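You operate a simulated robot arm through the tools that you are given. There is no shell and no other tool. Be economical: measure what you need, move in short steps, check, and stop when the job is done.

The job below is to be done with a simulated two-armed robot. You get a single attempt, and the scene is never put back.

TASK
Close the bench amp down: STANDBY, MAINS off, discharge, both plugs parked.
Fine: STANDBY, then MAINS, then hold DISCHARGE till SAFE lights; green plug in the bias meter's PARK socket, brown plug in the bench amp's.
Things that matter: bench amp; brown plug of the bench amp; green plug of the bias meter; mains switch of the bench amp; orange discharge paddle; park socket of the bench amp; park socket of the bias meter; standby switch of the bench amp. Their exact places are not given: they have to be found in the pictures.

Only the result counts: the job must be done as asked and must still hold three seconds after the hand-in. Knocking over, shifting, dropping, spilling or breaking anything else fails it.

THE ROBOT
Two 7-joint arms with fingered hands on one trunk, on a base that drives. Base frame: it is fixed to the floor where the robot stands at the start and does not move with it; the origin is under the middle of the robot, x ahead of it, y to its left, z up. Lengths are in m, angles in rad, forces in N, time in s.
The left shoulder is at the start at [0.06, 0.166, 0.926], the right one opposite. With the tool pointing down near the work surface each hand reaches from about 0.36 to 0.86 m from the robot's upright axis, wherever it stands, measured 20 degrees to its own side. Places, roughly: bench amp [0.7, 0.1, 0.8]; mains switch of the bench amp [0.6, 0.1, 0.8]; orange discharge paddle [0.6, 0.2, 0.9]; park socket of the bench amp [0.7, -0.1, 0.8]; park socket of the bias meter [1, -0.3, 1]; standby switch of the bench amp [0.7, 0, 0.8]. Payload 5 kg a hand.
The tool frame of a hand sits at the grasp point between the pads (the TCP): z along the fingers, y along the line on which they close. The tips reach 0.032 m beyond it. The gripper opens to 0.16 m. The gripper's body begins 0.089 m behind the TCP. The gripper is a hand of 3 fingers: y runs from the thumb to the fingers, the wrist lies at [0, 0, -0.267] in the tool frame.
Orientation is told as [roll, pitch, yaw] about the base's x, y, z axes, in that order, counted from this pose: with the fingers straight down and closing along the base's y, the tool's x points along the base's -x, its y along +y and its z along -z.

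THE INTERFACE
- The arms move only by the tool drive_tool. It takes "left_rows", "right_rows" or both (then of equal length, played together; a hand with none holds still); each is a list of rows, each a list of 6 numbers: the shift along the tool's x, y, z in units of 40 mm (1.0 is 40 mm), then the turn, a rotation vector about the tool's x, y, z in units of 6 degrees (1.0 is 6 degrees). In form: [[dx, dy, dz, wx, wy, wz], ...]. A call has 1 to 10 rows; each row shifts and turns the commanded pose from where the row before left it, along the tool's axes as they then stand. A call with a number of a shift or a turn outside -1 to 1 is refused whole. A row lasts 0.2 s, in which the tool goes at most 0.05 m and 0.15 rad; a call with a longer step from one row to the next is refused whole. Where a pose cannot be reached the arm comes as near as it can. A force on the tool above 40 N (or 10 N above the force at the start of the call, whichever is more), or a blocked arm, ends the call early, and 0.2 s more pass. In this call time passes only in rows, and 0.2 s behind the last. The reply holds the time, the measured pose of the TCP, the force on the tool along the base axes, the opening and the grip force, in the units named above and with some noise, with the torque about the TCP (base axes, N m) and any sound that the robot's microphone picked up.
- Cameras (640 x 400 px; columns grow to the right, rows downward): "scene" is now at [0.0511, -0.0141, 1.5702]; the picture's right is [-0.18, -0.98, 0.00], its down [-0.69, 0.12, -0.71] and it looks along [0.70, -0.13, -0.70] (base axes); focal length 288 px, centre (320, 200). "left" rides on the left gripper at [-0.065, -0.004, -0.116] in its tool frame; the picture's right is [0.06, -1.00, 0.00], its down [0.87, 0.05, -0.49] and it looks along [0.49, 0.03, 0.87] (tool axes); focal length 261 px, centre (320, 200). "right" rides on the right gripper at [0.065, -0.004, -0.116] in its tool frame; the picture's right is [0.06, 1.00, 0.00], its down [-0.87, 0.05, -0.49] and it looks along [-0.49, 0.03, 0.87] (tool axes); focal length 261 px, centre (320, 200).
- snapshot(camera): a new picture of that camera. It takes no simulated time.
- move_column(by): slides the trunk up (or, below 0, down) by that many m; the arms and the scene camera ride with it, the base frame stays. It gives what a move gives, with no picture.
- roll_base(legs): drives the robot by 1 to 6 legs, each [ahead, turn to the left] in m and rad, along the robot's own axes; the way and the turn of a leg run together, so that a leg with both is an arc; at most 1.5 m and 3.142 rad a leg. The arms and the cameras ride along, it lands a little off, and it stops where it bumps. It gives what a move gives.
- finger_targets(finger1, finger2, thumb_bend, hand): sets how far each is bent, from 0 (flat) to 1 (curled in); at 0.3 the hand is open as for a grip, at 0.7 the pads meet at the TCP. One left out holds its place. A second passes; each finger stops where it meets its share of the squeeze, and holds until it gets a number again. It is the only way to open and close the hand. It gives what a move gives, with no picture; readings hold the bend of each and the force on the fingers (four entries, about 0 where the hand has none), thumb and palm.
- turn_head(pan, tilt): turns the head with the scene camera to pan (to the left, within 1.501 rad either way) and tilt (down, from -0.506 to 1.204), counted from straight ahead of the robot. It gives what a move gives.
- measure_at(camera, pixels): for up to 12 pixels [column, row] of the newest picture of that camera ("zoom" is the newest enlarged one), the place [x, y, z] in the base frame of the surface seen there, good to about 0.002 m. It takes no simulated time.
- close_up(camera, box): a new picture of the part [left, top, right, bottom] of that camera's present view, enlarged. It takes no simulated time.
- close_job(): hands the job in; it is judged then, once.

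Keep the steps short. Do not move on a guess: measure, check each grasp and each placing, and mend mistakes. In all there are 80 turns and 62 pictures (those below and enlarged ones count). Leave the grippers open and the arms clear of the work at the hand-in unless told otherwise, and finish with a single line.

The tools are called as a command line: name --argument value ..., lists and objects as JSON in quotes. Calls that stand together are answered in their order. drive_tool: Moves the arms, as the interface text tells. Its arguments: {"type":"object","properties":{"left_rows":{"type":"array","items":{"type":"array","items":{"type":"number"}}},"right_rows":{"type":"array","items":{"type":"array","items":{"type":"number"}}}},"required":[]} The other tools are called the same way: move_column (by) slides the trunk up or down; finger_targets (finger1, finger2, thumb_bend, hand) moves the fingers one by one; roll_base (legs) drives the base; turn_head (pan, tilt) turns the head that bears the scene camera; snapshot (camera) takes a picture; measure_at (camera, pixels) gives the place of the surface under pixels of a picture; close_up (camera, box) takes an enlarged picture of a part of a camera's view; close_job () hands the job in.

At the start:

```text
time_s: 0.0
left_ee_pos: [0.6682, 0.201, 1.1869]
left_tcp_rot: [0.0, 0.0, 0.0]
left_contact_force: [-0.7, -0.3, -0.4]
left_torque: [0.0, -0.01, 0.0]
left_finger_gap: 0.1596
left_grip_force: 0.0
left_shape: jaw
left_bend: [0.3, 0.3, 0.3]
left_finger forces: [0.0, 0.1, 0.1, 0.1, 0.1, 0.1]
right_ee_pos: [0.4519, -0.28, 1.2414]
right_tcp_rot: [0.002, 0.001, 0.0]
right_contact_force: [0.5, 0.5, 0.8]
right_torque: [-0.01, 0.0, 0.0]
right_finger_gap: 0.1599
right_grip_force: 0.0
right_shape: jaw
right_bend: [0.3, 0.3, 0.3]
right_finger forces: [0.0, 0.1, 0.0, 0.1, 0.0, 0.0]
trunk travel left (down, up): [-0.475, 0.115]
robot x, y, heading: [0.0, 0.0005, -0.003]
head pan, tilt: [-0.18, 0.775]
```

scene: 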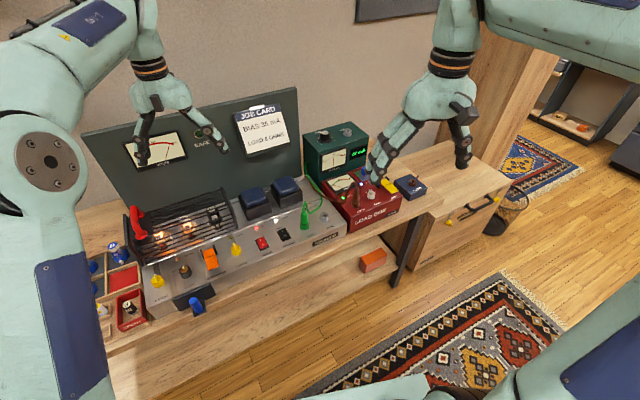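
right: 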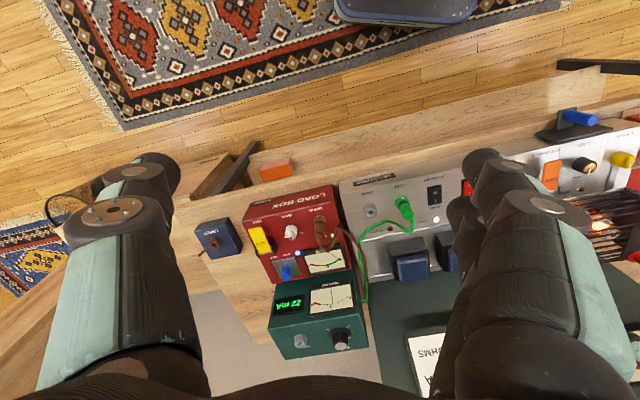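
left: 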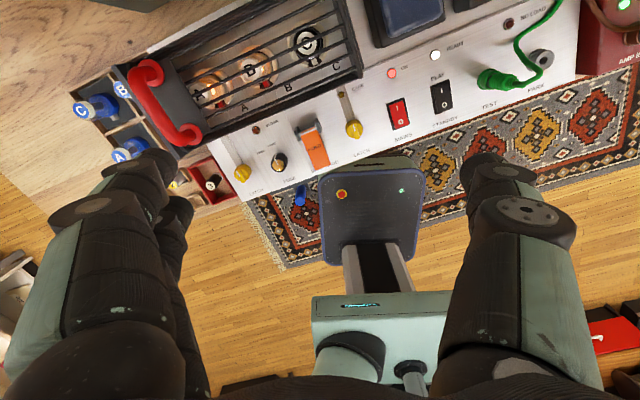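

I see the amp front panel with a green plug in TEST, and a red load box with a brown plug. I'll enlarge the panel and the load box before moving.

close_up --camera "left" --box '[220, 40, 640, 210]'

close_up --camera "right" --box '[180, 150, 480, 370]'

close_up --camera "scene" --box '[120, 80, 440, 320]'

```text
1.52 times, centred on (430, 125) of left
```

zoom: 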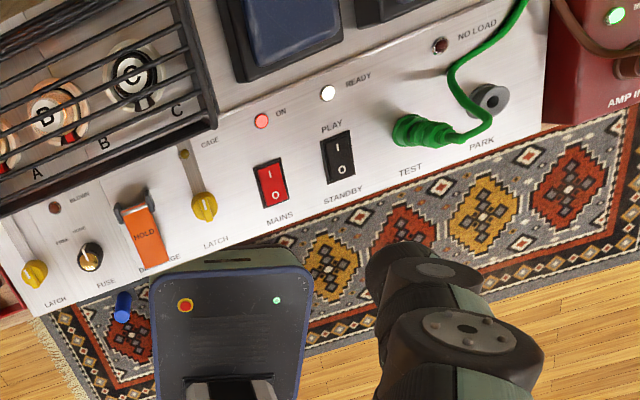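

```text
1.82 times, centred on (330, 260) of right
```

zoom: 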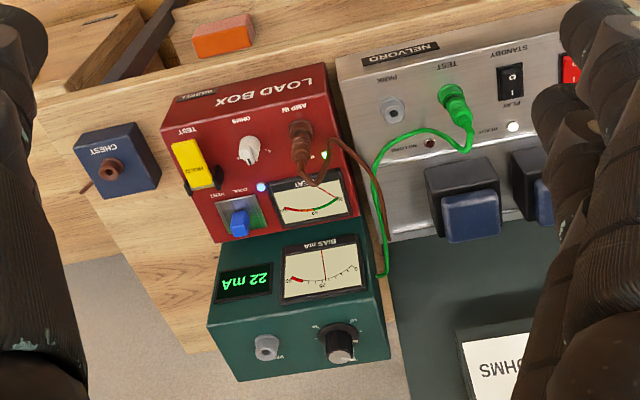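

```text
1.67 times, centred on (280, 200) of scene
```

zoom: 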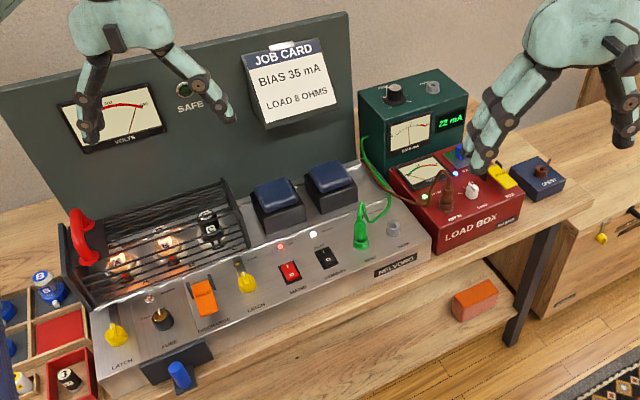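

The green plug sits in the amp's TEST socket and the brown plug in the load box's AMP IN. I'll measure the controls in the left and right pictures.

measure_at --camera "left" --pixels '[[395, 106], [401, 123], [440, 89], [445, 106], [540, 57], [499, 79], [482, 79], [318, 155], [308, 128], [324, 164], [420, 120], [470, 45]]'

measure_at --camera "right" --pixels '[[371, 211], [402, 204], [405, 215], [321, 225], [320, 240], [330, 245], [301, 340], [315, 345], [300, 205], [340, 285], [290, 240], [375, 225]]'

measure_at --camera "zoom" --pixels '[[361, 212], [361, 242], [446, 180], [446, 205], [393, 228], [432, 86], [205, 300], [290, 272], [325, 258], [183, 89], [452, 190], [345, 300]]'

```text
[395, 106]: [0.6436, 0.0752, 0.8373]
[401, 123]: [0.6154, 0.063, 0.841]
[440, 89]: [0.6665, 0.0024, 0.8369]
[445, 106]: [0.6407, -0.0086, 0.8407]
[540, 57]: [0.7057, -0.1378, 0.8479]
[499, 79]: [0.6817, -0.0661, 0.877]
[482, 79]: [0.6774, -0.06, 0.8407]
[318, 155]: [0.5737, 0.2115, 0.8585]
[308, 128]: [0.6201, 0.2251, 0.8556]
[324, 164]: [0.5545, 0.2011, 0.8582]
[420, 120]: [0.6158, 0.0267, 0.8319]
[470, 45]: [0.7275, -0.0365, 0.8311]
```

```text
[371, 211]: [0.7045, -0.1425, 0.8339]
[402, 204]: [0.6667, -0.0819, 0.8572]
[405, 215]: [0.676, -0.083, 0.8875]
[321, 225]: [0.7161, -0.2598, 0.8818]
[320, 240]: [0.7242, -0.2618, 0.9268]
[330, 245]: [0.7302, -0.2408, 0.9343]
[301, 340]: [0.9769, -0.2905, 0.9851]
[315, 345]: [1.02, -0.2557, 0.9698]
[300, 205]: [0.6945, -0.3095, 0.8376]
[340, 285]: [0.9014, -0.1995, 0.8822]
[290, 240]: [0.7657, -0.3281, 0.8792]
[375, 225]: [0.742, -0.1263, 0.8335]
```

```text
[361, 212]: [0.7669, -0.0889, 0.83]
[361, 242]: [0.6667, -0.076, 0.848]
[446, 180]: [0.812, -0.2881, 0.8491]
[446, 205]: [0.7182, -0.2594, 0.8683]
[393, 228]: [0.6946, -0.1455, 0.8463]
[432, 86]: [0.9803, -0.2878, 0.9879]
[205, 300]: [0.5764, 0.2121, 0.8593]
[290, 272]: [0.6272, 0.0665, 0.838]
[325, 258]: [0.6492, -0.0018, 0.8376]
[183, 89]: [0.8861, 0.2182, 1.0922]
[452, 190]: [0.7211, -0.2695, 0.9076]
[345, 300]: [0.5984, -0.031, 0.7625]
```

The panel is flat at z≈0.832, yawed about 0.35 rad; MAINS is at about (0.63, 0.07) and STANDBY about (0.65, 0.00). I'll close the left hand into a poker with finger2 curled away, then look at it.

finger_targets --hand "left" --finger1 0.7 --finger2 1.0 --thumb_bend 0.7

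snapshot --camera "left"

snapshot --camera "scene"

```text
time_s: 1.0
left_ee_pos: [0.6674, 0.2023, 1.187]
left_tcp_rot: [0.0, 0.001, -0.001]
left_contact_force: [1.1, 0.0, 0.0]
left_torque: [-0.01, 0.04, -0.01]
left_finger_gap: 0.0161
left_grip_force: 0.0
left_shape: fingers
left_bend: [0.7, 0.79, 0.69]
left_finger forces: [0.1, 0.0, 0.0, 0.0, 0.0, 0.0]
right_ee_pos: [0.4523, -0.2799, 1.2407]
right_tcp_rot: [0.001, 0.001, 0.0]
right_contact_force: [0.0, 0.4, 0.2]
right_torque: [0.02, -0.02, 0.01]
right_finger_gap: 0.1602
right_grip_force: 0.1
right_shape: jaw
right_bend: [0.3, 0.3, 0.3]
right_finger forces: [0.1, 0.0, 0.0, 0.0, 0.0, 0.0]
trunk travel left (down, up): [-0.475, 0.115]
robot x, y, heading: [-0.0005, -0.0008, -0.004]
head pan, tilt: [-0.18, 0.775]
```

```text
55 pictures are left
```

left: 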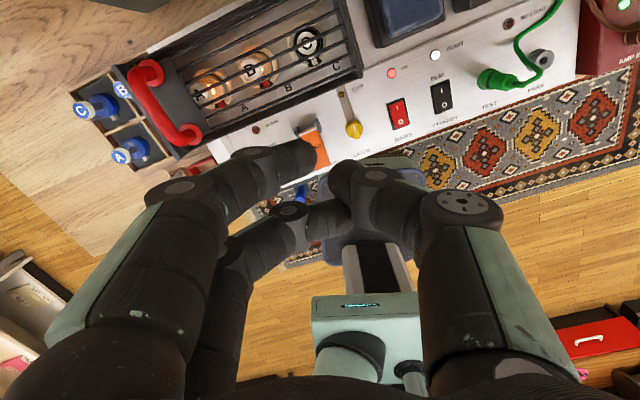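

```text
54 pictures are left
```

scene: 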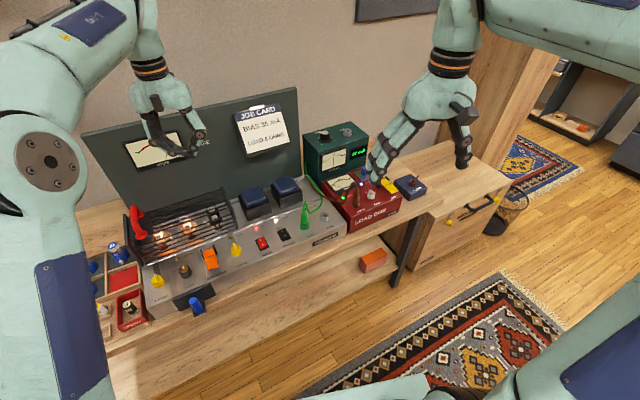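

I'll measure the fingertips to learn where the poker's lowest points are.

measure_at --camera "left" --pixels '[[308, 152], [295, 158], [312, 165], [345, 210], [340, 225], [325, 215], [345, 175], [340, 190], [375, 178], [300, 180]]'

close_up --camera "scene" --box '[110, 60, 230, 180]'

```text
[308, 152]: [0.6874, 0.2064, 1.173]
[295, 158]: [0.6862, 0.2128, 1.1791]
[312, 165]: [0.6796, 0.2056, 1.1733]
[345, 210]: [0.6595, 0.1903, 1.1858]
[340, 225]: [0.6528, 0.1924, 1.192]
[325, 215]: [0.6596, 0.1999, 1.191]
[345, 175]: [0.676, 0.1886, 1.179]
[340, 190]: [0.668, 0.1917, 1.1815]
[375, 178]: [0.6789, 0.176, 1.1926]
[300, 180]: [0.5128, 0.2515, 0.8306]
```

```text
3.33 times, centred on (170, 120) of scene
```

zoom: 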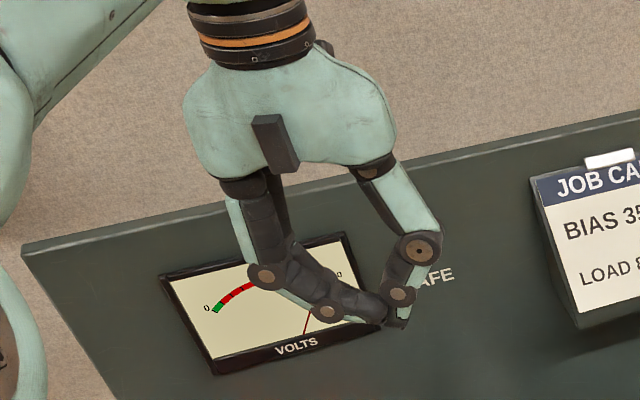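

The tips curl and hook. A single more-extended finger makes a better poker, so I'll set finger1 to 0.42 and leave the others closed.

finger_targets --hand "left" --finger1 0.42 --finger2 0.85 --thumb_bend 0.85

snapshot --camera "left"

close_up --camera "scene" --box '[110, 60, 230, 180]'

```text
time_s: 2.0
left_ee_pos: [0.667, 0.2026, 1.1867]
left_tcp_rot: [0.001, 0.001, 0.0]
left_contact_force: [0.3, -0.4, 0.4]
left_torque: [0.03, 0.0, -0.03]
left_finger_gap: 0.0553
left_grip_force: 0.0
left_shape: fingers
left_bend: [0.42, 0.85, 0.76]
left_finger forces: [0.1, 0.1, 0.0, 0.1, 0.0, 0.0]
right_ee_pos: [0.4529, -0.2804, 1.2417]
right_tcp_rot: [0.001, 0.0, 0.0]
right_contact_force: [-0.4, 0.1, 0.0]
right_torque: [-0.01, -0.02, 0.03]
right_finger_gap: 0.1599
right_grip_force: 0.0
right_shape: jaw
right_bend: [0.3, 0.3, 0.3]
right_finger forces: [0.0, 0.0, 0.0, 0.0, 0.0, 0.1]
trunk travel left (down, up): [-0.475, 0.115]
robot x, y, heading: [-0.0, 0.0009, 0.002]
head pan, tilt: [-0.18, 0.775]
```

```text
52 pictures are left
```

left: 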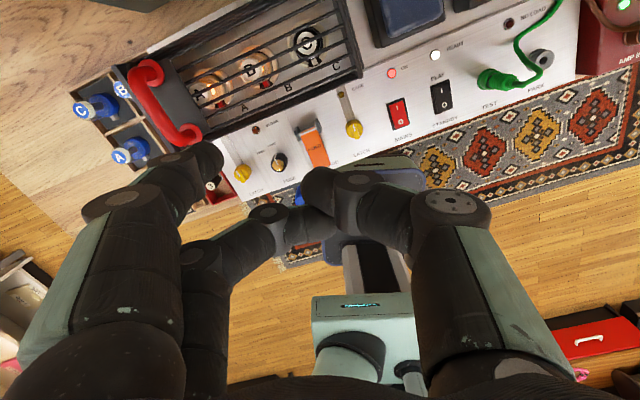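

```text
3.33 times, centred on (170, 120) of scene
```

zoom: 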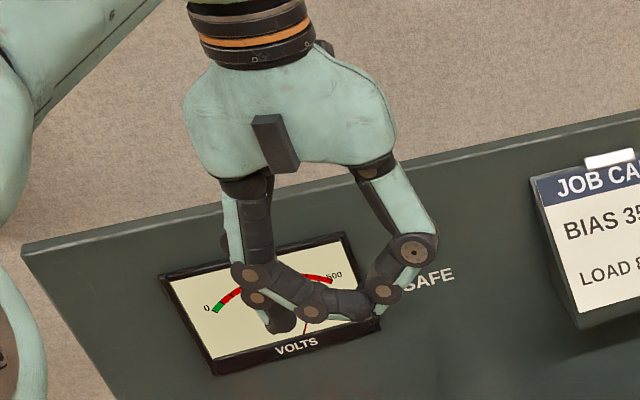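

Finger1 now stands clear with its tip near (212, 158) in the left image. I'll measure it.

measure_at --camera "left" --pixels '[[217, 155], [210, 160], [205, 150], [195, 165], [215, 170], [205, 180], [320, 185], [312, 200], [315, 230]]'

measure_at --camera "zoom" --pixels '[[282, 318], [280, 328], [290, 322], [310, 318], [375, 316]]'

```text
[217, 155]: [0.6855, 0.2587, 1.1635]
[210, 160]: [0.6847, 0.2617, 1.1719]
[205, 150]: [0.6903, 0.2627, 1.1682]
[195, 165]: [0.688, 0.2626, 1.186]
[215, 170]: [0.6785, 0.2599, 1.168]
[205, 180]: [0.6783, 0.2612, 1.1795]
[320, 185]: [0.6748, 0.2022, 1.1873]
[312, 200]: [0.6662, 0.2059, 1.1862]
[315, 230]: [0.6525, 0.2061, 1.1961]
```

```text
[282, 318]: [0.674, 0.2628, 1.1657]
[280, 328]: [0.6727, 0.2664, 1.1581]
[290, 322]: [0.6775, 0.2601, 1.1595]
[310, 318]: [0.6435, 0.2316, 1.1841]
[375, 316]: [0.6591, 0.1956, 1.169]
```

The finger1 tip is about [-0.015, +0.063, +0.031] in the tool frame. I'll yaw the left hand about -70° so that finger points away from the robot, in line with the panel, keeping the other fingers over the free front edge.

drive_tool --left_rows '[[0, 0, 0, 0, 0, 1], [0, 0, 0, 0, 0, 1], [0, 0, 0, 0, 0, 1], [0, 0, 0, 0, 0, 1], [0, 0, 0, 0, 0, 1], [0, 0, 0, 0, 0, 1], [0, 0, 0, 0, 0, 1], [0, 0, 0, 0, 0, 1], [0, 0, 0, 0, 0, 1], [0, 0, 0, 0, 0, 1]]'

```text
time_s: 4.2
left_ee_pos: [0.6685, 0.2018, 1.1862]
left_tcp_rot: [0.0, 0.0, -1.049]
left_contact_force: [0.7, 0.3, -0.1]
left_torque: [-0.03, 0.0, 0.0]
left_finger_gap: 0.0554
left_grip_force: 0.1
left_shape: fingers
left_bend: [0.42, 0.85, 0.76]
left_finger forces: [0.0, 0.1, 0.1, 0.1, 0.1, 0.0]
right_ee_pos: [0.4515, -0.2803, 1.2412]
right_tcp_rot: [0.0, -0.002, 0.002]
right_contact_force: [0.7, 0.1, 0.9]
right_torque: [-0.03, -0.02, 0.02]
right_finger_gap: 0.16
right_grip_force: 0.2
right_shape: jaw
right_bend: [0.3, 0.3, 0.3]
right_finger forces: [0.1, 0.0, 0.0, 0.1, 0.1, 0.0]
trunk travel left (down, up): [-0.475, 0.115]
robot x, y, heading: [-0.0019, 0.0011, -0.001]
head pan, tilt: [-0.18, 0.775]
```

Next I'll rotate the last 10° and move laterally to above the O half of STANDBY, staying high.

drive_tool --left_rows '[[0, 0, 0, 0, 0, 0.83], [0, 0, 0, 0, 0, 0.83], [-0.718, -0.67, 0, 0, 0, 0], [-0.718, -0.67, 0, 0, 0, 0], [-0.718, -0.67, 0, 0, 0, 0], [-0.718, -0.67, 0, 0, 0, 0], [-0.718, -0.67, 0, 0, 0, 0], [-0.718, -0.67, 0, 0, 0, 0], [0, 0, 1, 0, 0, 0], [0, 0, 1, 0, 0, 0]]'

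snapshot --camera "scene"

```text
time_s: 6.4
left_ee_pos: [0.5753, -0.0147, 1.1062]
left_tcp_rot: [-0.001, -0.001, -1.222]
left_contact_force: [-0.2, -0.2, 0.9]
left_torque: [0.03, -0.02, 0.02]
left_finger_gap: 0.0551
left_grip_force: 0.0
left_shape: fingers
left_bend: [0.42, 0.85, 0.76]
left_finger forces: [0.0, 0.0, 0.0, 0.0, 0.0, 0.1]
right_ee_pos: [0.4525, -0.2793, 1.2405]
right_tcp_rot: [0.001, -0.001, 0.001]
right_contact_force: [0.6, -0.5, -0.5]
right_torque: [0.03, 0.0, 0.0]
right_finger_gap: 0.1598
right_grip_force: 0.1
right_shape: jaw
right_bend: [0.3, 0.3, 0.3]
right_finger forces: [0.0, 0.1, 0.0, 0.0, 0.0, 0.0]
trunk travel left (down, up): [-0.475, 0.115]
robot x, y, heading: [0.0039, 0.0002, -0.001]
head pan, tilt: [-0.18, 0.775]
```

```text
50 pictures are left
```

scene: 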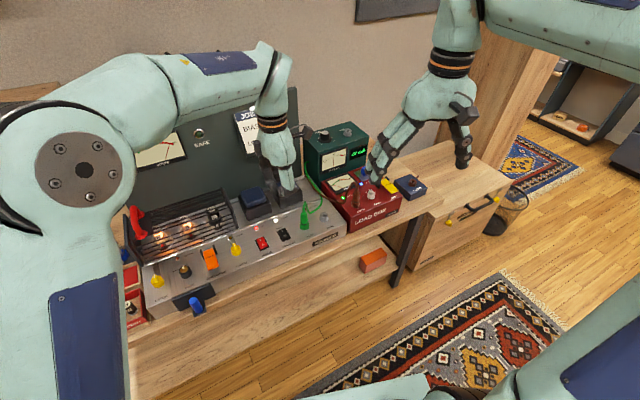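

The pose is on target. I'll descend to TCP z≈0.895 (tip about 25 mm above the rocker) and check with the hand camera.

drive_tool --left_rows '[[0, 0, 1, 0, 0, 0], [0, 0, 1, 0, 0, 0], [0, 0, 1, 0, 0, 0], [0, 0, 1, 0, 0, 0], [0, 0, 0.8, 0, 0, 0], [0, 0, 0.48, 0, 0, 0]]'

snapshot --camera "left"

close_up --camera "scene" --box '[220, 170, 360, 260]'

```text
time_s: 7.8
left_ee_pos: [0.5764, -0.0156, 0.8923]
left_tcp_rot: [-0.001, 0.0, -1.222]
left_contact_force: [-0.5, -0.1, 0.8]
left_torque: [-0.01, -0.03, 0.01]
left_finger_gap: 0.0552
left_grip_force: 0.2
left_shape: fingers
left_bend: [0.42, 0.85, 0.76]
left_finger forces: [0.1, 0.0, 0.1, 0.1, 0.1, 0.0]
right_ee_pos: [0.4523, -0.2801, 1.2404]
right_tcp_rot: [0.002, 0.0, -0.001]
right_contact_force: [0.0, -0.5, 0.4]
right_torque: [0.02, 0.02, 0.0]
right_finger_gap: 0.16
right_grip_force: 0.0
right_shape: jaw
right_bend: [0.3, 0.3, 0.3]
right_finger forces: [0.0, 0.0, 0.0, 0.0, 0.0, 0.1]
trunk travel left (down, up): [-0.475, 0.115]
robot x, y, heading: [-0.0008, -0.0008, -0.002]
head pan, tilt: [-0.18, 0.775]
```

```text
49 pictures are left
```

left: 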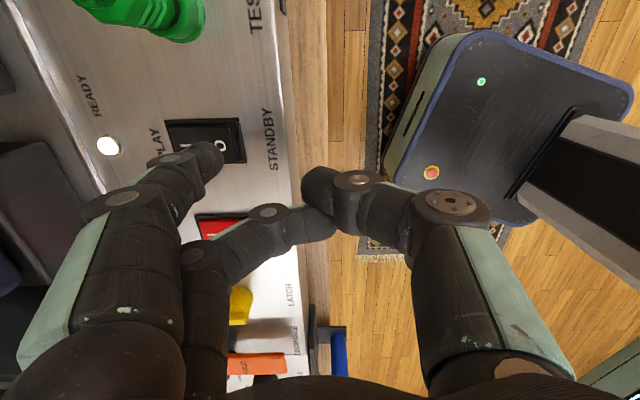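

```text
4.44 times, centred on (290, 215) of scene
```

zoom: 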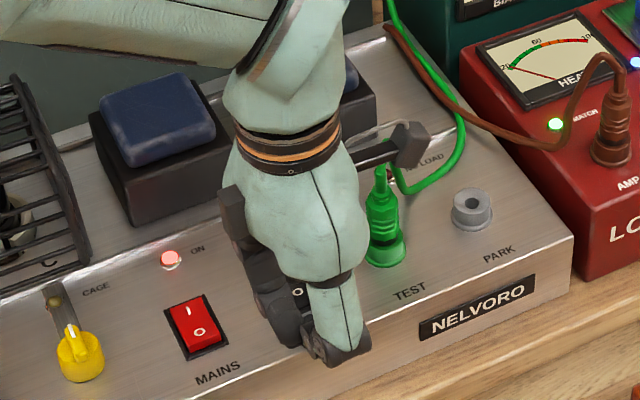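

The fingertip seems over the rocker. I'll measure the tip and rocker.

measure_at --camera "left" --pixels '[[216, 152], [205, 150], [218, 165], [221, 142], [234, 150], [235, 132], [175, 130], [238, 160], [205, 128]]'

```text
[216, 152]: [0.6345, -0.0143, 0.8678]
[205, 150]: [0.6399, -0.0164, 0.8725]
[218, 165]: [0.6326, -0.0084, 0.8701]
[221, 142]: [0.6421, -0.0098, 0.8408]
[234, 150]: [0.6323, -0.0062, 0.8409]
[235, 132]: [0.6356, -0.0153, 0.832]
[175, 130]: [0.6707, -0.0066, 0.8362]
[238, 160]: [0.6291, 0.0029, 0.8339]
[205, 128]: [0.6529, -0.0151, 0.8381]
```

The tip is right over the O half, so I'll shift 4 mm along tool x and press down gently.

drive_tool --left_rows '[[0.1, 0, 0.4, 0, 0, 0], [0, 0, 0.2, 0, 0, 0], [0, 0, 0.1, 0, 0, 0], [0, 0, 0.07, 0, 0, 0]]'

close_up --camera "left" --box '[60, 60, 320, 240]'

```text
time_s: 8.6
left_ee_pos: [0.5766, -0.012, 0.8746]
left_tcp_rot: [0.011, -0.012, -1.219]
left_contact_force: [-6.1, 2.9, 26.2]
left_torque: [0.42, -1.58, 0.28]
left_finger_gap: 0.0549
left_grip_force: 12.8
left_shape: fingers
left_bend: [0.45, 0.85, 0.76]
left_finger forces: [26.0, 0.0, 0.0, 0.0, 0.0, 0.1]
right_ee_pos: [0.4512, -0.2787, 1.2418]
right_tcp_rot: [-0.002, 0.001, -0.001]
right_contact_force: [1.0, 0.6, 0.3]
right_torque: [-0.03, 0.04, 0.0]
right_finger_gap: 0.16
right_grip_force: 0.0
right_shape: jaw
right_bend: [0.3, 0.3, 0.3]
right_finger forces: [0.0, 0.1, 0.0, 0.0, 0.0, 0.0]
trunk travel left (down, up): [-0.475, 0.115]
robot x, y, heading: [0.0003, -0.0022, -0.002]
head pan, tilt: [-0.18, 0.775]
stopped in row 3 (left hand): the force on the tool passed its limit at 46 N (the readings are from after the stop); the commanded pose is now the measured one
```

```text
2.22 times, centred on (190, 150) of left
```

zoom: 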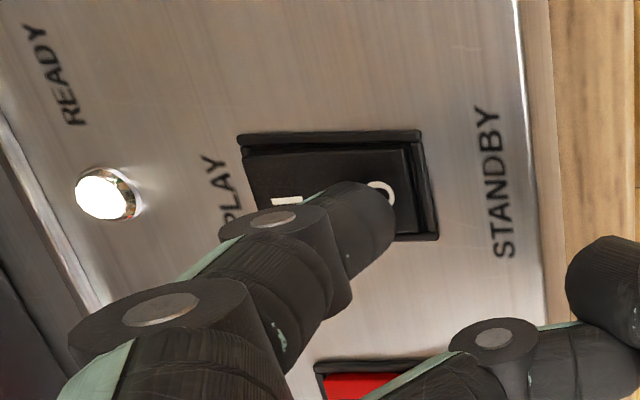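

Contact was made at about 46 N. I'll lift a little and see whether the rocker flipped.

drive_tool --left_rows '[[0, 0, -0.5, 0, 0, 0]]'

close_up --camera "left" --box '[60, 60, 320, 240]'

measure_at --camera "zoom" --pixels '[[270, 175], [400, 160], [410, 180], [385, 220], [370, 190]]'

```text
time_s: 9.0
left_ee_pos: [0.5756, -0.0125, 0.8909]
left_tcp_rot: [0.005, -0.006, -1.219]
left_contact_force: [-0.3, -0.1, 0.1]
left_torque: [-0.03, -0.01, 0.0]
left_finger_gap: 0.0556
left_grip_force: 0.0
left_shape: fingers
left_bend: [0.42, 0.85, 0.76]
left_finger forces: [0.0, 0.1, 0.0, 0.0, 0.0, 0.0]
right_ee_pos: [0.4513, -0.2801, 1.2403]
right_tcp_rot: [0.0, 0.0, -0.001]
right_contact_force: [-1.2, -0.5, 0.5]
right_torque: [-0.01, -0.01, 0.02]
right_finger_gap: 0.1599
right_grip_force: 0.1
right_shape: jaw
right_bend: [0.3, 0.3, 0.3]
right_finger forces: [0.0, 0.1, 0.1, 0.1, 0.0, 0.1]
trunk travel left (down, up): [-0.475, 0.115]
robot x, y, heading: [-0.0011, 0.0029, 0.003]
head pan, tilt: [-0.18, 0.775]
```

```text
2.22 times, centred on (190, 150) of left
```

zoom: 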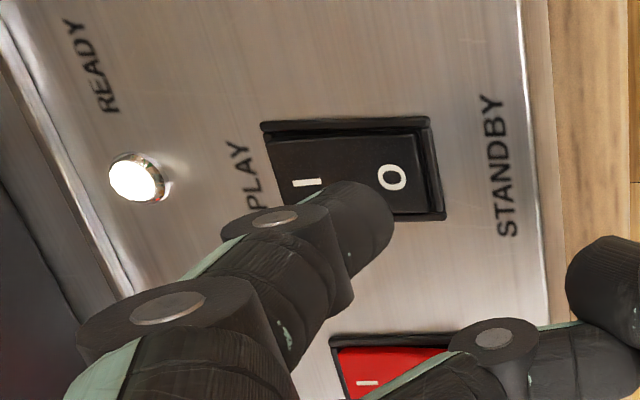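

```text
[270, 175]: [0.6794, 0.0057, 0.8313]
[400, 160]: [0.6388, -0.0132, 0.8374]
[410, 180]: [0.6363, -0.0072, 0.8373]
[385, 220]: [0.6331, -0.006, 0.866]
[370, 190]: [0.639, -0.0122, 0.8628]
```

The O side now reads 0.8374, down from 0.8408, so it may have flipped. I'll measure the I side and view it from the scene camera.

measure_at --camera "zoom" --pixels '[[300, 165], [305, 183], [285, 170], [290, 150], [340, 160], [390, 150], [405, 190], [380, 172]]'

close_up --camera "scene" --box '[240, 190, 320, 250]'

```text
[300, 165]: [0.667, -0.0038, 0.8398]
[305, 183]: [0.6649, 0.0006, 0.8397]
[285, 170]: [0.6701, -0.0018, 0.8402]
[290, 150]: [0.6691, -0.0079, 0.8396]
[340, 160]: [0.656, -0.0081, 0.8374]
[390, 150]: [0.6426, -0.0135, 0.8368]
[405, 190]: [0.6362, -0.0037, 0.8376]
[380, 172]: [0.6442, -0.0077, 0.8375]
```

```text
6.67 times, centred on (280, 220) of scene
```

zoom: 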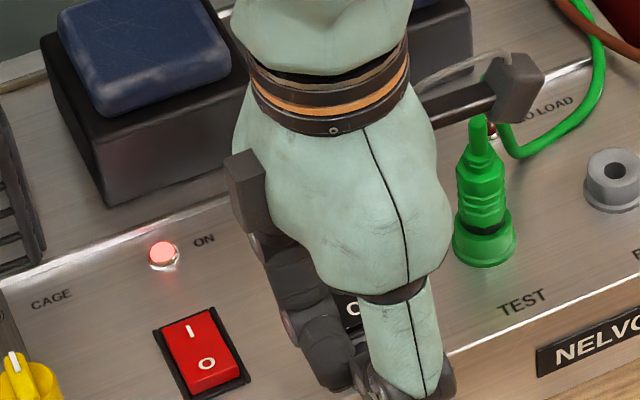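

STANDBY has flipped: the I side is at 0.840 and the O side at 0.837. Next I'll lift, slide 77 mm along tool x to MAINS, lower to hover height and check.

drive_tool --left_rows '[[0, 0, -0.5, 0, 0, 0], [0.97, 0, 0, 0, 0, 0], [0.97, 0, 0, 0, 0, 0], [0, 0, 0.5, 0, 0, 0]]'

close_up --camera "left" --box '[60, 60, 320, 240]'

measure_at --camera "zoom" --pixels '[[370, 190], [385, 220], [400, 160], [385, 150], [310, 180], [420, 180], [380, 200]]'

```text
time_s: 10.0
left_ee_pos: [0.5495, 0.0608, 0.8919]
left_tcp_rot: [0.005, -0.006, -1.22]
left_contact_force: [-0.4, -0.6, 0.4]
left_torque: [0.01, -0.02, 0.01]
left_finger_gap: 0.0556
left_grip_force: 0.0
left_shape: fingers
left_bend: [0.42, 0.85, 0.76]
left_finger forces: [0.0, 0.0, 0.0, 0.0, 0.0, 0.0]
right_ee_pos: [0.4504, -0.2802, 1.2403]
right_tcp_rot: [0.004, 0.0, 0.0]
right_contact_force: [0.4, 0.8, -0.1]
right_torque: [-0.03, 0.01, 0.03]
right_finger_gap: 0.16
right_grip_force: 0.1
right_shape: jaw
right_bend: [0.3, 0.3, 0.3]
right_finger forces: [0.0, 0.0, 0.1, 0.0, 0.0, 0.0]
trunk travel left (down, up): [-0.475, 0.115]
robot x, y, heading: [-0.0036, 0.0001, 0.001]
head pan, tilt: [-0.18, 0.775]
```

```text
2.22 times, centred on (190, 150) of left
```

zoom: 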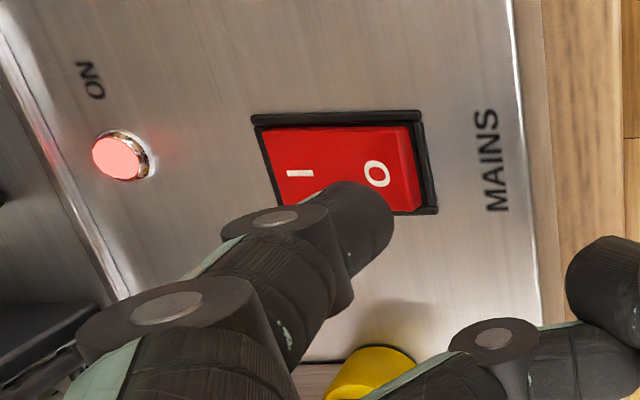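

```text
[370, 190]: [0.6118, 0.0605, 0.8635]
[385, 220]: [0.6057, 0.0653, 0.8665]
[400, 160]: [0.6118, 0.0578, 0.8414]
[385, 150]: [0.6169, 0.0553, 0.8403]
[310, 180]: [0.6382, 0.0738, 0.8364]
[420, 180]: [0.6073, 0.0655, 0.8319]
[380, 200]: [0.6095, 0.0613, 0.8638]
```

The tip is above O of MAINS. Before pressing I'll check the yellow knob's place so finger2 won't touch it.

measure_at --camera "zoom" --pixels '[[375, 360], [395, 365], [350, 385], [440, 375], [470, 350], [600, 280]]'

close_up --camera "scene" --box '[200, 190, 300, 265]'

```text
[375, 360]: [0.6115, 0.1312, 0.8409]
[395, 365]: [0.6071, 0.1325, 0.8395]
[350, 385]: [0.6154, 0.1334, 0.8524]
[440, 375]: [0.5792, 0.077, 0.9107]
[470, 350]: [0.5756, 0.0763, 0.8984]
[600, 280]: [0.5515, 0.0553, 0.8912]
```

```text
5.33 times, centred on (250, 228) of scene
```

zoom: 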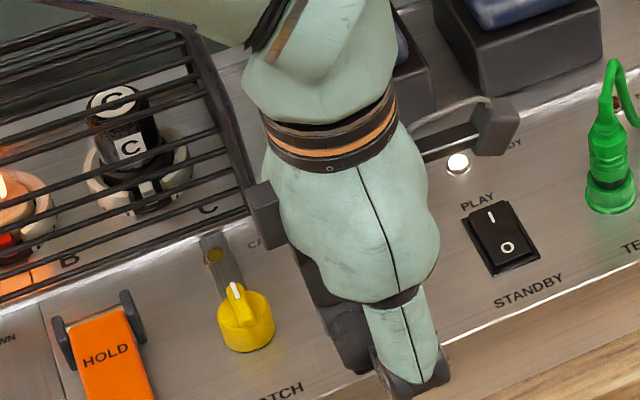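

The knob is well clear and STANDBY shows its O side down. I'll press MAINS the same way.

drive_tool --left_rows '[[0, 0, 0.4, 0, 0, 0], [0, 0, 0.2, 0, 0, 0], [0, 0, 0.1, 0, 0, 0]]'

drive_tool --left_rows '[[0, 0, -0.5, 0, 0, 0], [0, 0, -0.5, 0, 0, 0]]'

close_up --camera "left" --box '[60, 60, 320, 240]'

measure_at --camera "zoom" --pixels '[[300, 160], [310, 175], [370, 160], [385, 160], [395, 180]]'

```text
time_s: 10.6
left_ee_pos: [0.5527, 0.06, 0.8741]
left_tcp_rot: [0.015, -0.018, -1.217]
left_contact_force: [-9.2, 3.8, 31.5]
left_torque: [0.58, -1.91, 0.36]
left_finger_gap: 0.0545
left_grip_force: 16.1
left_shape: fingers
left_bend: [0.46, 0.85, 0.76]
left_finger forces: [32.2, 0.0, 0.0, 0.0, 0.0, 0.0]
right_ee_pos: [0.4502, -0.2791, 1.2417]
right_tcp_rot: [0.001, 0.0, 0.003]
right_contact_force: [0.6, 0.3, -0.3]
right_torque: [0.02, 0.02, 0.03]
right_finger_gap: 0.16
right_grip_force: 0.1
right_shape: jaw
right_bend: [0.3, 0.3, 0.3]
right_finger forces: [0.1, 0.0, 0.0, 0.1, 0.0, 0.1]
trunk travel left (down, up): [-0.475, 0.115]
robot x, y, heading: [-0.0007, -0.0001, 0.002]
head pan, tilt: [-0.18, 0.775]
stopped in row 3 (left hand): the force on the tool passed its limit at 46 N (the readings are from after the stop); the commanded pose is now the measured one
```

```text
time_s: 11.2
left_ee_pos: [0.5519, 0.0612, 0.9101]
left_tcp_rot: [0.011, -0.012, -1.22]
left_contact_force: [0.8, 0.8, -0.5]
left_torque: [0.0, 0.0, -0.01]
left_finger_gap: 0.0556
left_grip_force: 0.0
left_shape: fingers
left_bend: [0.42, 0.85, 0.76]
left_finger forces: [0.0, 0.0, 0.0, 0.0, 0.0, 0.0]
right_ee_pos: [0.4511, -0.2799, 1.2408]
right_tcp_rot: [0.001, 0.0, 0.001]
right_contact_force: [0.0, -0.6, -0.2]
right_torque: [0.01, -0.01, 0.0]
right_finger_gap: 0.1599
right_grip_force: 0.1
right_shape: jaw
right_bend: [0.3, 0.3, 0.3]
right_finger forces: [0.1, 0.0, 0.0, 0.0, 0.0, 0.1]
trunk travel left (down, up): [-0.475, 0.115]
robot x, y, heading: [0.0007, -0.004, 0.006]
head pan, tilt: [-0.18, 0.775]
```

```text
2.22 times, centred on (190, 150) of left
```

zoom: 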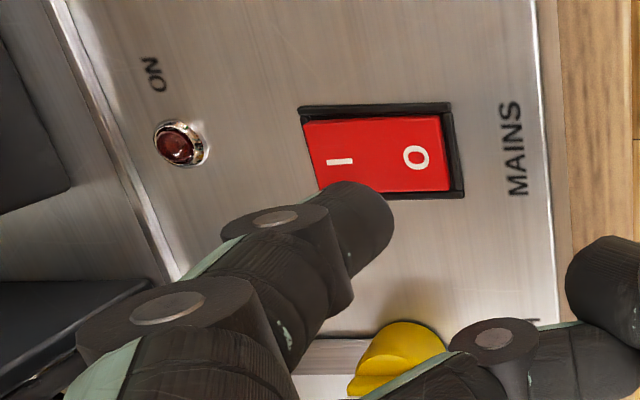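

```text
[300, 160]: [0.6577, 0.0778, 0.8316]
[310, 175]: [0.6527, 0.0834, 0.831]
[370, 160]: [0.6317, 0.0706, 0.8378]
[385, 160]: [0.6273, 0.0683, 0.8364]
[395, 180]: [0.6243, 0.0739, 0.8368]
```

The ON lamp is dark, so MAINS is off. Next I'll lift and move along tool x to above the orange paddle's free end (~0.566, 0.208).

drive_tool --left_rows '[[0, 0, -0.5, 0, 0, 0], [0.94, 0, 0, 0, 0, 0], [0.94, 0, 0, 0, 0, 0], [0.94, 0.05, 0, 0, 0, 0], [0.94, 0, 0, 0, 0, 0], [0, 0, 0.5, 0, 0, 0]]'

snapshot --camera "left"

measure_at --camera "left" --pixels '[[216, 152], [205, 148], [218, 130], [230, 150], [250, 140], [180, 130], [235, 165], [320, 120], [330, 150], [300, 130]]'

close_up --camera "scene" --box '[140, 200, 280, 320]'

```text
time_s: 12.6
left_ee_pos: [0.5017, 0.2026, 0.9084]
left_tcp_rot: [0.01, -0.011, -1.221]
left_contact_force: [-0.3, -1.1, 1.3]
left_torque: [-0.03, 0.02, 0.0]
left_finger_gap: 0.0557
left_grip_force: 0.0
left_shape: fingers
left_bend: [0.42, 0.85, 0.76]
left_finger forces: [0.0, 0.0, 0.1, 0.0, 0.0, 0.1]
right_ee_pos: [0.4518, -0.28, 1.2402]
right_tcp_rot: [0.002, 0.001, 0.0]
right_contact_force: [-0.2, -0.6, -1.0]
right_torque: [0.01, 0.04, 0.02]
right_finger_gap: 0.1598
right_grip_force: 0.1
right_shape: jaw
right_bend: [0.3, 0.3, 0.3]
right_finger forces: [0.1, 0.0, 0.1, 0.0, 0.1, 0.0]
trunk travel left (down, up): [-0.475, 0.115]
robot x, y, heading: [-0.0001, -0.0004, 0.002]
head pan, tilt: [-0.18, 0.775]
```

```text
41 pictures are left
```

left: 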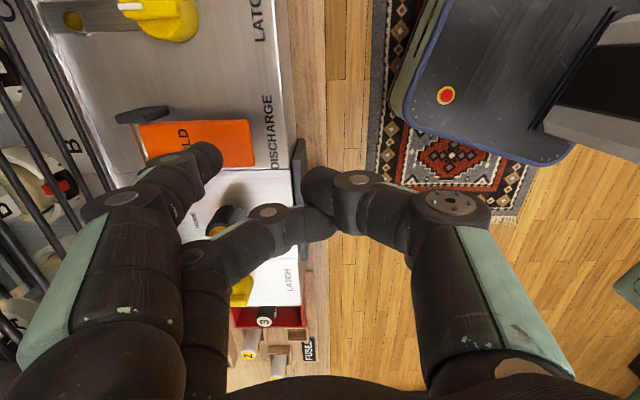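

```text
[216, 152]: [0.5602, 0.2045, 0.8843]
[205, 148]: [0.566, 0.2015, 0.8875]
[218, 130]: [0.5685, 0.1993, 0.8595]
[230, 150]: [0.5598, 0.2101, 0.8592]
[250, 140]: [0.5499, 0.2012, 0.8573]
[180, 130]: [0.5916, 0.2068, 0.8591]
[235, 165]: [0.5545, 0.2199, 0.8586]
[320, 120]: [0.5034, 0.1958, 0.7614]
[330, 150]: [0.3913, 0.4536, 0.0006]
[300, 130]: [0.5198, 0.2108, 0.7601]
```

```text
3.33 times, centred on (210, 260) of scene
```

zoom: 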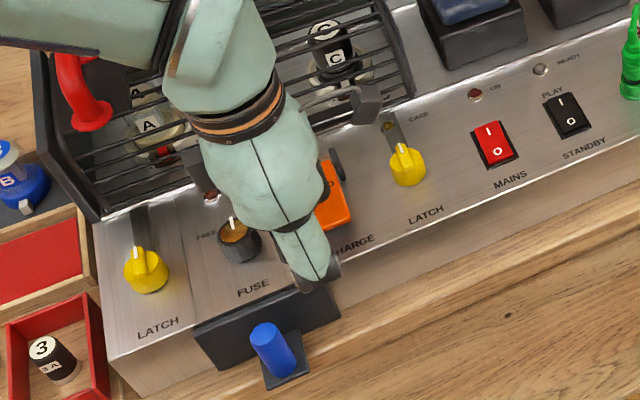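

The tip hovers over the paddle near its edge. I'll check the fuse knob's height for finger2 clearance before pressing.

measure_at --camera "left" --pixels '[[222, 215], [215, 230], [228, 208], [240, 290], [262, 235], [285, 240], [235, 235]]'

drive_tool --left_rows '[[0.17, 0, 0.25, 0, 0, 0]]'

```text
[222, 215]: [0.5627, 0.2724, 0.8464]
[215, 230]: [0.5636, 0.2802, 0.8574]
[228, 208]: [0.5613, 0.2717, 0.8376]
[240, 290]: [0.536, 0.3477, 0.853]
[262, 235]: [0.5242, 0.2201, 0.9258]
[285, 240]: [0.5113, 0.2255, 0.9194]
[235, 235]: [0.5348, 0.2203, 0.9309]
```

```text
time_s: 13.0
left_ee_pos: [0.5002, 0.2094, 0.8986]
left_tcp_rot: [0.011, -0.011, -1.216]
left_contact_force: [-0.5, 0.5, -0.4]
left_torque: [-0.03, 0.0, 0.0]
left_finger_gap: 0.0557
left_grip_force: 0.0
left_shape: fingers
left_bend: [0.42, 0.85, 0.76]
left_finger forces: [0.0, 0.1, 0.0, 0.1, 0.1, 0.0]
right_ee_pos: [0.4528, -0.28, 1.2418]
right_tcp_rot: [0.0, 0.0, 0.001]
right_contact_force: [0.2, 0.5, -0.1]
right_torque: [0.0, -0.02, -0.01]
right_finger_gap: 0.1597
right_grip_force: 0.0
right_shape: jaw
right_bend: [0.3, 0.3, 0.3]
right_finger forces: [0.0, 0.0, 0.0, 0.0, 0.0, 0.1]
trunk travel left (down, up): [-0.475, 0.115]
robot x, y, heading: [-0.0014, 0.0029, 0.003]
head pan, tilt: [-0.18, 0.775]
```

The knob is 5 cm away. I'll press the paddle in small steps.

drive_tool --left_rows '[[0, 0, 0.2, 0, 0, 0], [0, 0, 0.15, 0, 0, 0], [0, 0, 0.1, 0, 0, 0], [0, 0, 0.1, 0, 0, 0]]'

close_up --camera "scene" --box '[100, 100, 300, 300]'

```text
time_s: 14.0
left_ee_pos: [0.5006, 0.2092, 0.8819]
left_tcp_rot: [0.021, -0.017, -1.214]
left_contact_force: [-7.9, 2.4, 30.8]
left_torque: [0.5, -1.89, 0.29]
left_finger_gap: 0.0546
left_grip_force: 15.6
left_shape: fingers
left_bend: [0.46, 0.85, 0.76]
left_finger forces: [31.4, 0.0, 0.1, 0.1, 0.0, 0.0]
right_ee_pos: [0.4508, -0.2793, 1.2421]
right_tcp_rot: [0.0, -0.004, 0.005]
right_contact_force: [-0.1, 0.5, -0.2]
right_torque: [0.03, 0.02, -0.01]
right_finger_gap: 0.1598
right_grip_force: 0.2
right_shape: jaw
right_bend: [0.3, 0.3, 0.3]
right_finger forces: [0.1, 0.0, 0.0, 0.1, 0.0, 0.0]
trunk travel left (down, up): [-0.475, 0.115]
robot x, y, heading: [-0.0012, 0.0002, 0.003]
head pan, tilt: [-0.18, 0.775]
stopped in row 4 (left hand): the force on the tool passed its limit at 42 N (the readings are from after the stop); the commanded pose is now the measured one
```

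```text
2.00 times, centred on (200, 200) of scene
```

zoom: 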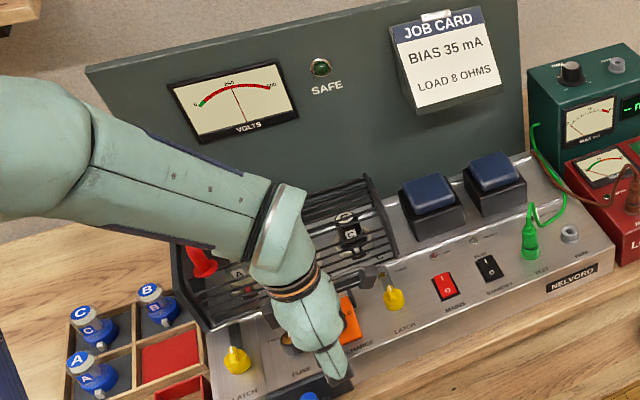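

The voltmeter needle is falling and SAFE isn't lit yet. I'll keep holding with null rows.

drive_tool --left_rows '[[0, 0, 0, 0, 0, 0], [0, 0, 0, 0, 0, 0], [0, 0, 0, 0, 0, 0], [0, 0, 0, 0, 0, 0], [0, 0, 0, 0, 0, 0], [0, 0, 0, 0, 0, 0], [0, 0, 0, 0, 0, 0], [0, 0, 0, 0, 0, 0], [0, 0, 0, 0, 0, 0], [0, 0, 0, 0, 0, 0]]'

close_up --camera "scene" --box '[130, 110, 260, 250]'

```text
time_s: 14.9
left_ee_pos: [0.5016, 0.2089, 0.8812]
left_tcp_rot: [0.022, -0.02, -1.213]
left_contact_force: [-7.0, 1.5, 28.2]
left_torque: [0.48, -1.77, 0.27]
left_finger_gap: 0.0542
left_grip_force: 15.0
left_shape: fingers
left_bend: [0.46, 0.85, 0.76]
left_finger forces: [29.3, 0.1, 0.1, 0.0, 0.1, 0.0]
right_ee_pos: [0.4507, -0.2779, 1.2411]
right_tcp_rot: [-0.001, -0.001, 0.004]
right_contact_force: [0.4, -0.4, -0.1]
right_torque: [0.02, 0.01, 0.01]
right_finger_gap: 0.1599
right_grip_force: 0.0
right_shape: jaw
right_bend: [0.3, 0.3, 0.3]
right_finger forces: [0.0, 0.1, 0.0, 0.1, 0.0, 0.0]
trunk travel left (down, up): [-0.475, 0.115]
robot x, y, heading: [-0.0012, -0.0007, 0.003]
head pan, tilt: [-0.18, 0.775]
stopped in row 4 (left hand): the force on the tool passed its limit at 42 N (the readings are from after the stop); the commanded pose is now the measured one
```

```text
2.86 times, centred on (195, 180) of scene
```

zoom: 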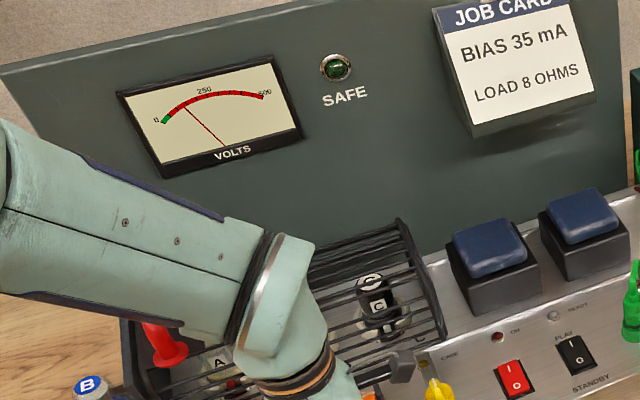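

It's falling quickly. I'll ease 1 mm so the force limit doesn't trip, and keep holding.

drive_tool --left_rows '[[0, 0, -0.03, 0, 0, 0], [0, 0, 0, 0, 0, 0], [0, 0, 0, 0, 0, 0], [0, 0, 0, 0, 0, 0], [0, 0, 0, 0, 0, 0], [0, 0, 0, 0, 0, 0], [0, 0, 0, 0, 0, 0], [0, 0, 0, 0, 0, 0], [0, 0, 0, 0, 0, 0], [0, 0, 0, 0, 0, 0]]'

close_up --camera "scene" --box '[130, 110, 260, 250]'

```text
time_s: 17.1
left_ee_pos: [0.5006, 0.2093, 0.8812]
left_tcp_rot: [0.018, -0.014, -1.215]
left_contact_force: [-8.3, 3.6, 29.3]
left_torque: [0.49, -1.85, 0.39]
left_finger_gap: 0.0554
left_grip_force: 14.7
left_shape: fingers
left_bend: [0.45, 0.85, 0.76]
left_finger forces: [30.3, 0.0, 0.0, 0.0, 0.0, 0.0]
right_ee_pos: [0.4492, -0.2797, 1.242]
right_tcp_rot: [0.001, -0.002, 0.002]
right_contact_force: [0.0, -0.6, 0.2]
right_torque: [-0.07, 0.04, -0.04]
right_finger_gap: 0.1597
right_grip_force: 0.1
right_shape: jaw
right_bend: [0.3, 0.3, 0.3]
right_finger forces: [0.0, 0.0, 0.2, 0.0, 0.0, 0.0]
trunk travel left (down, up): [-0.475, 0.115]
robot x, y, heading: [0.0021, -0.0006, 0.004]
head pan, tilt: [-0.18, 0.775]
```

```text
2.86 times, centred on (195, 180) of scene
```

zoom: 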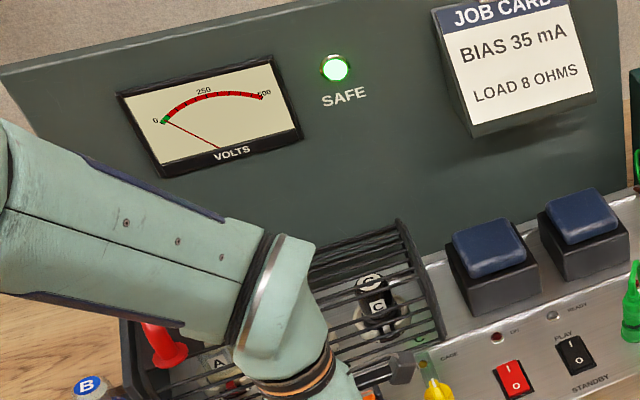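

SAFE is lit and the volts read 0. I'll release by lifting the left hand high, then look at the base and bench edge to plan a better standing position for the bias meter.

drive_tool --left_rows '[[0, 0, -0.5, 0, 0, 0], [0, 0, -1, 0, 0, 0], [0, 0, -1, 0, 0, 0], [0, -0.4, -1, 0, 0, 0], [0, -0.4, -1, 0, 0, 0], [0, -0.4, -1, 0, 0, 0], [0, -0.4, -1, 0, 0, 0], [0, -0.4, -1, 0, 0, 0], [0, -0.4, -1, 0, 0, 0]]'

snapshot --camera "left"

turn_head --pan -0.18 --tilt 1.1

snapshot --camera "scene"

```text
time_s: 19.1
left_ee_pos: [0.4013, 0.1788, 1.218]
left_tcp_rot: [0.015, -0.017, -1.217]
left_contact_force: [0.2, -0.9, -0.5]
left_torque: [0.01, -0.04, 0.0]
left_finger_gap: 0.0554
left_grip_force: 0.1
left_shape: fingers
left_bend: [0.42, 0.85, 0.76]
left_finger forces: [0.0, 0.1, 0.0, 0.0, 0.0, 0.0]
right_ee_pos: [0.4525, -0.279, 1.2415]
right_tcp_rot: [-0.001, -0.001, 0.001]
right_contact_force: [-0.1, 0.8, -0.1]
right_torque: [0.05, 0.01, -0.02]
right_finger_gap: 0.1598
right_grip_force: 0.0
right_shape: jaw
right_bend: [0.3, 0.3, 0.3]
right_finger forces: [0.0, 0.0, 0.1, 0.1, 0.0, 0.0]
trunk travel left (down, up): [-0.475, 0.115]
robot x, y, heading: [0.0037, -0.0014, 0.004]
head pan, tilt: [-0.18, 0.775]
```

```text
36 pictures are left
```

left: 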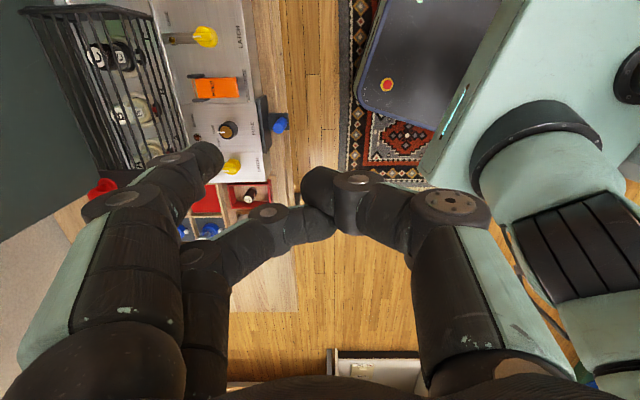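

```text
time_s: 19.9
left_ee_pos: [0.4041, 0.1795, 1.2175]
left_tcp_rot: [0.015, -0.015, -1.216]
left_contact_force: [0.7, -0.7, -0.3]
left_torque: [0.03, 0.0, 0.0]
left_finger_gap: 0.0553
left_grip_force: 0.3
left_shape: fingers
left_bend: [0.42, 0.85, 0.76]
left_finger forces: [0.0, 0.0, 0.0, 0.1, 0.1, 0.0]
right_ee_pos: [0.4528, -0.2785, 1.2421]
right_tcp_rot: [0.0, 0.001, 0.003]
right_contact_force: [0.2, 0.6, -0.3]
right_torque: [0.01, 0.02, 0.0]
right_finger_gap: 0.1598
right_grip_force: 0.0
right_shape: jaw
right_bend: [0.3, 0.3, 0.3]
right_finger forces: [0.1, 0.1, 0.0, 0.0, 0.1, 0.1]
trunk travel left (down, up): [-0.475, 0.115]
robot x, y, heading: [-0.002, -0.0024, 0.005]
head pan, tilt: [-0.18, 1.1]
```

```text
35 pictures are left
```

scene: 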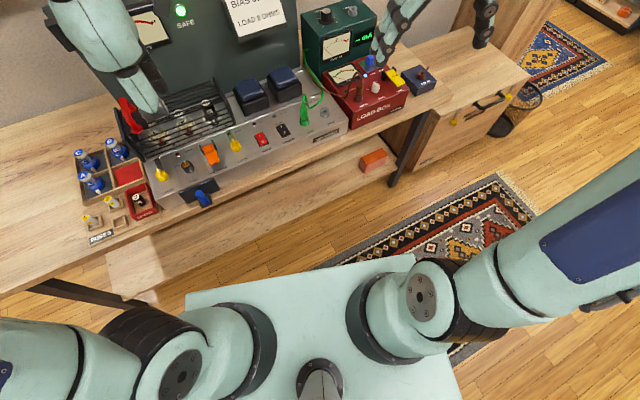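

SAFE stays lit. I'll measure the base's front, the bench edge, the bench's legs and the shelf.

measure_at --camera "left" --pixels '[[357, 100], [370, 50], [430, 125], [290, 60], [296, 150], [345, 60]]'

measure_at --camera "scene" --pixels '[[360, 120], [434, 92], [527, 70], [100, 257], [375, 165], [310, 235], [150, 290], [405, 170], [480, 140], [190, 300], [400, 262], [518, 100]]'

```text
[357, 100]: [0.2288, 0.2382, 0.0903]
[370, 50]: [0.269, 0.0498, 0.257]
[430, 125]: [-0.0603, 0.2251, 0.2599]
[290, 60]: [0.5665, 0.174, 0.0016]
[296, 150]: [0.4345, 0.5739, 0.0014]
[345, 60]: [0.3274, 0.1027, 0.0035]
```

```text
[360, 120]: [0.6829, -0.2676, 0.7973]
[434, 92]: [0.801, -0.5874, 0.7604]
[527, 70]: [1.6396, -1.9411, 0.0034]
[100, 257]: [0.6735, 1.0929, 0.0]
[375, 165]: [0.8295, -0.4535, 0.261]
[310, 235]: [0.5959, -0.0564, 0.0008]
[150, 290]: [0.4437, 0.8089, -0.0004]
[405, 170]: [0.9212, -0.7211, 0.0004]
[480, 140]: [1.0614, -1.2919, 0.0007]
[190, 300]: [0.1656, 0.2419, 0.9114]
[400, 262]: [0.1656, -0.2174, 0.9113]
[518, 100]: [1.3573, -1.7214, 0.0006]
```

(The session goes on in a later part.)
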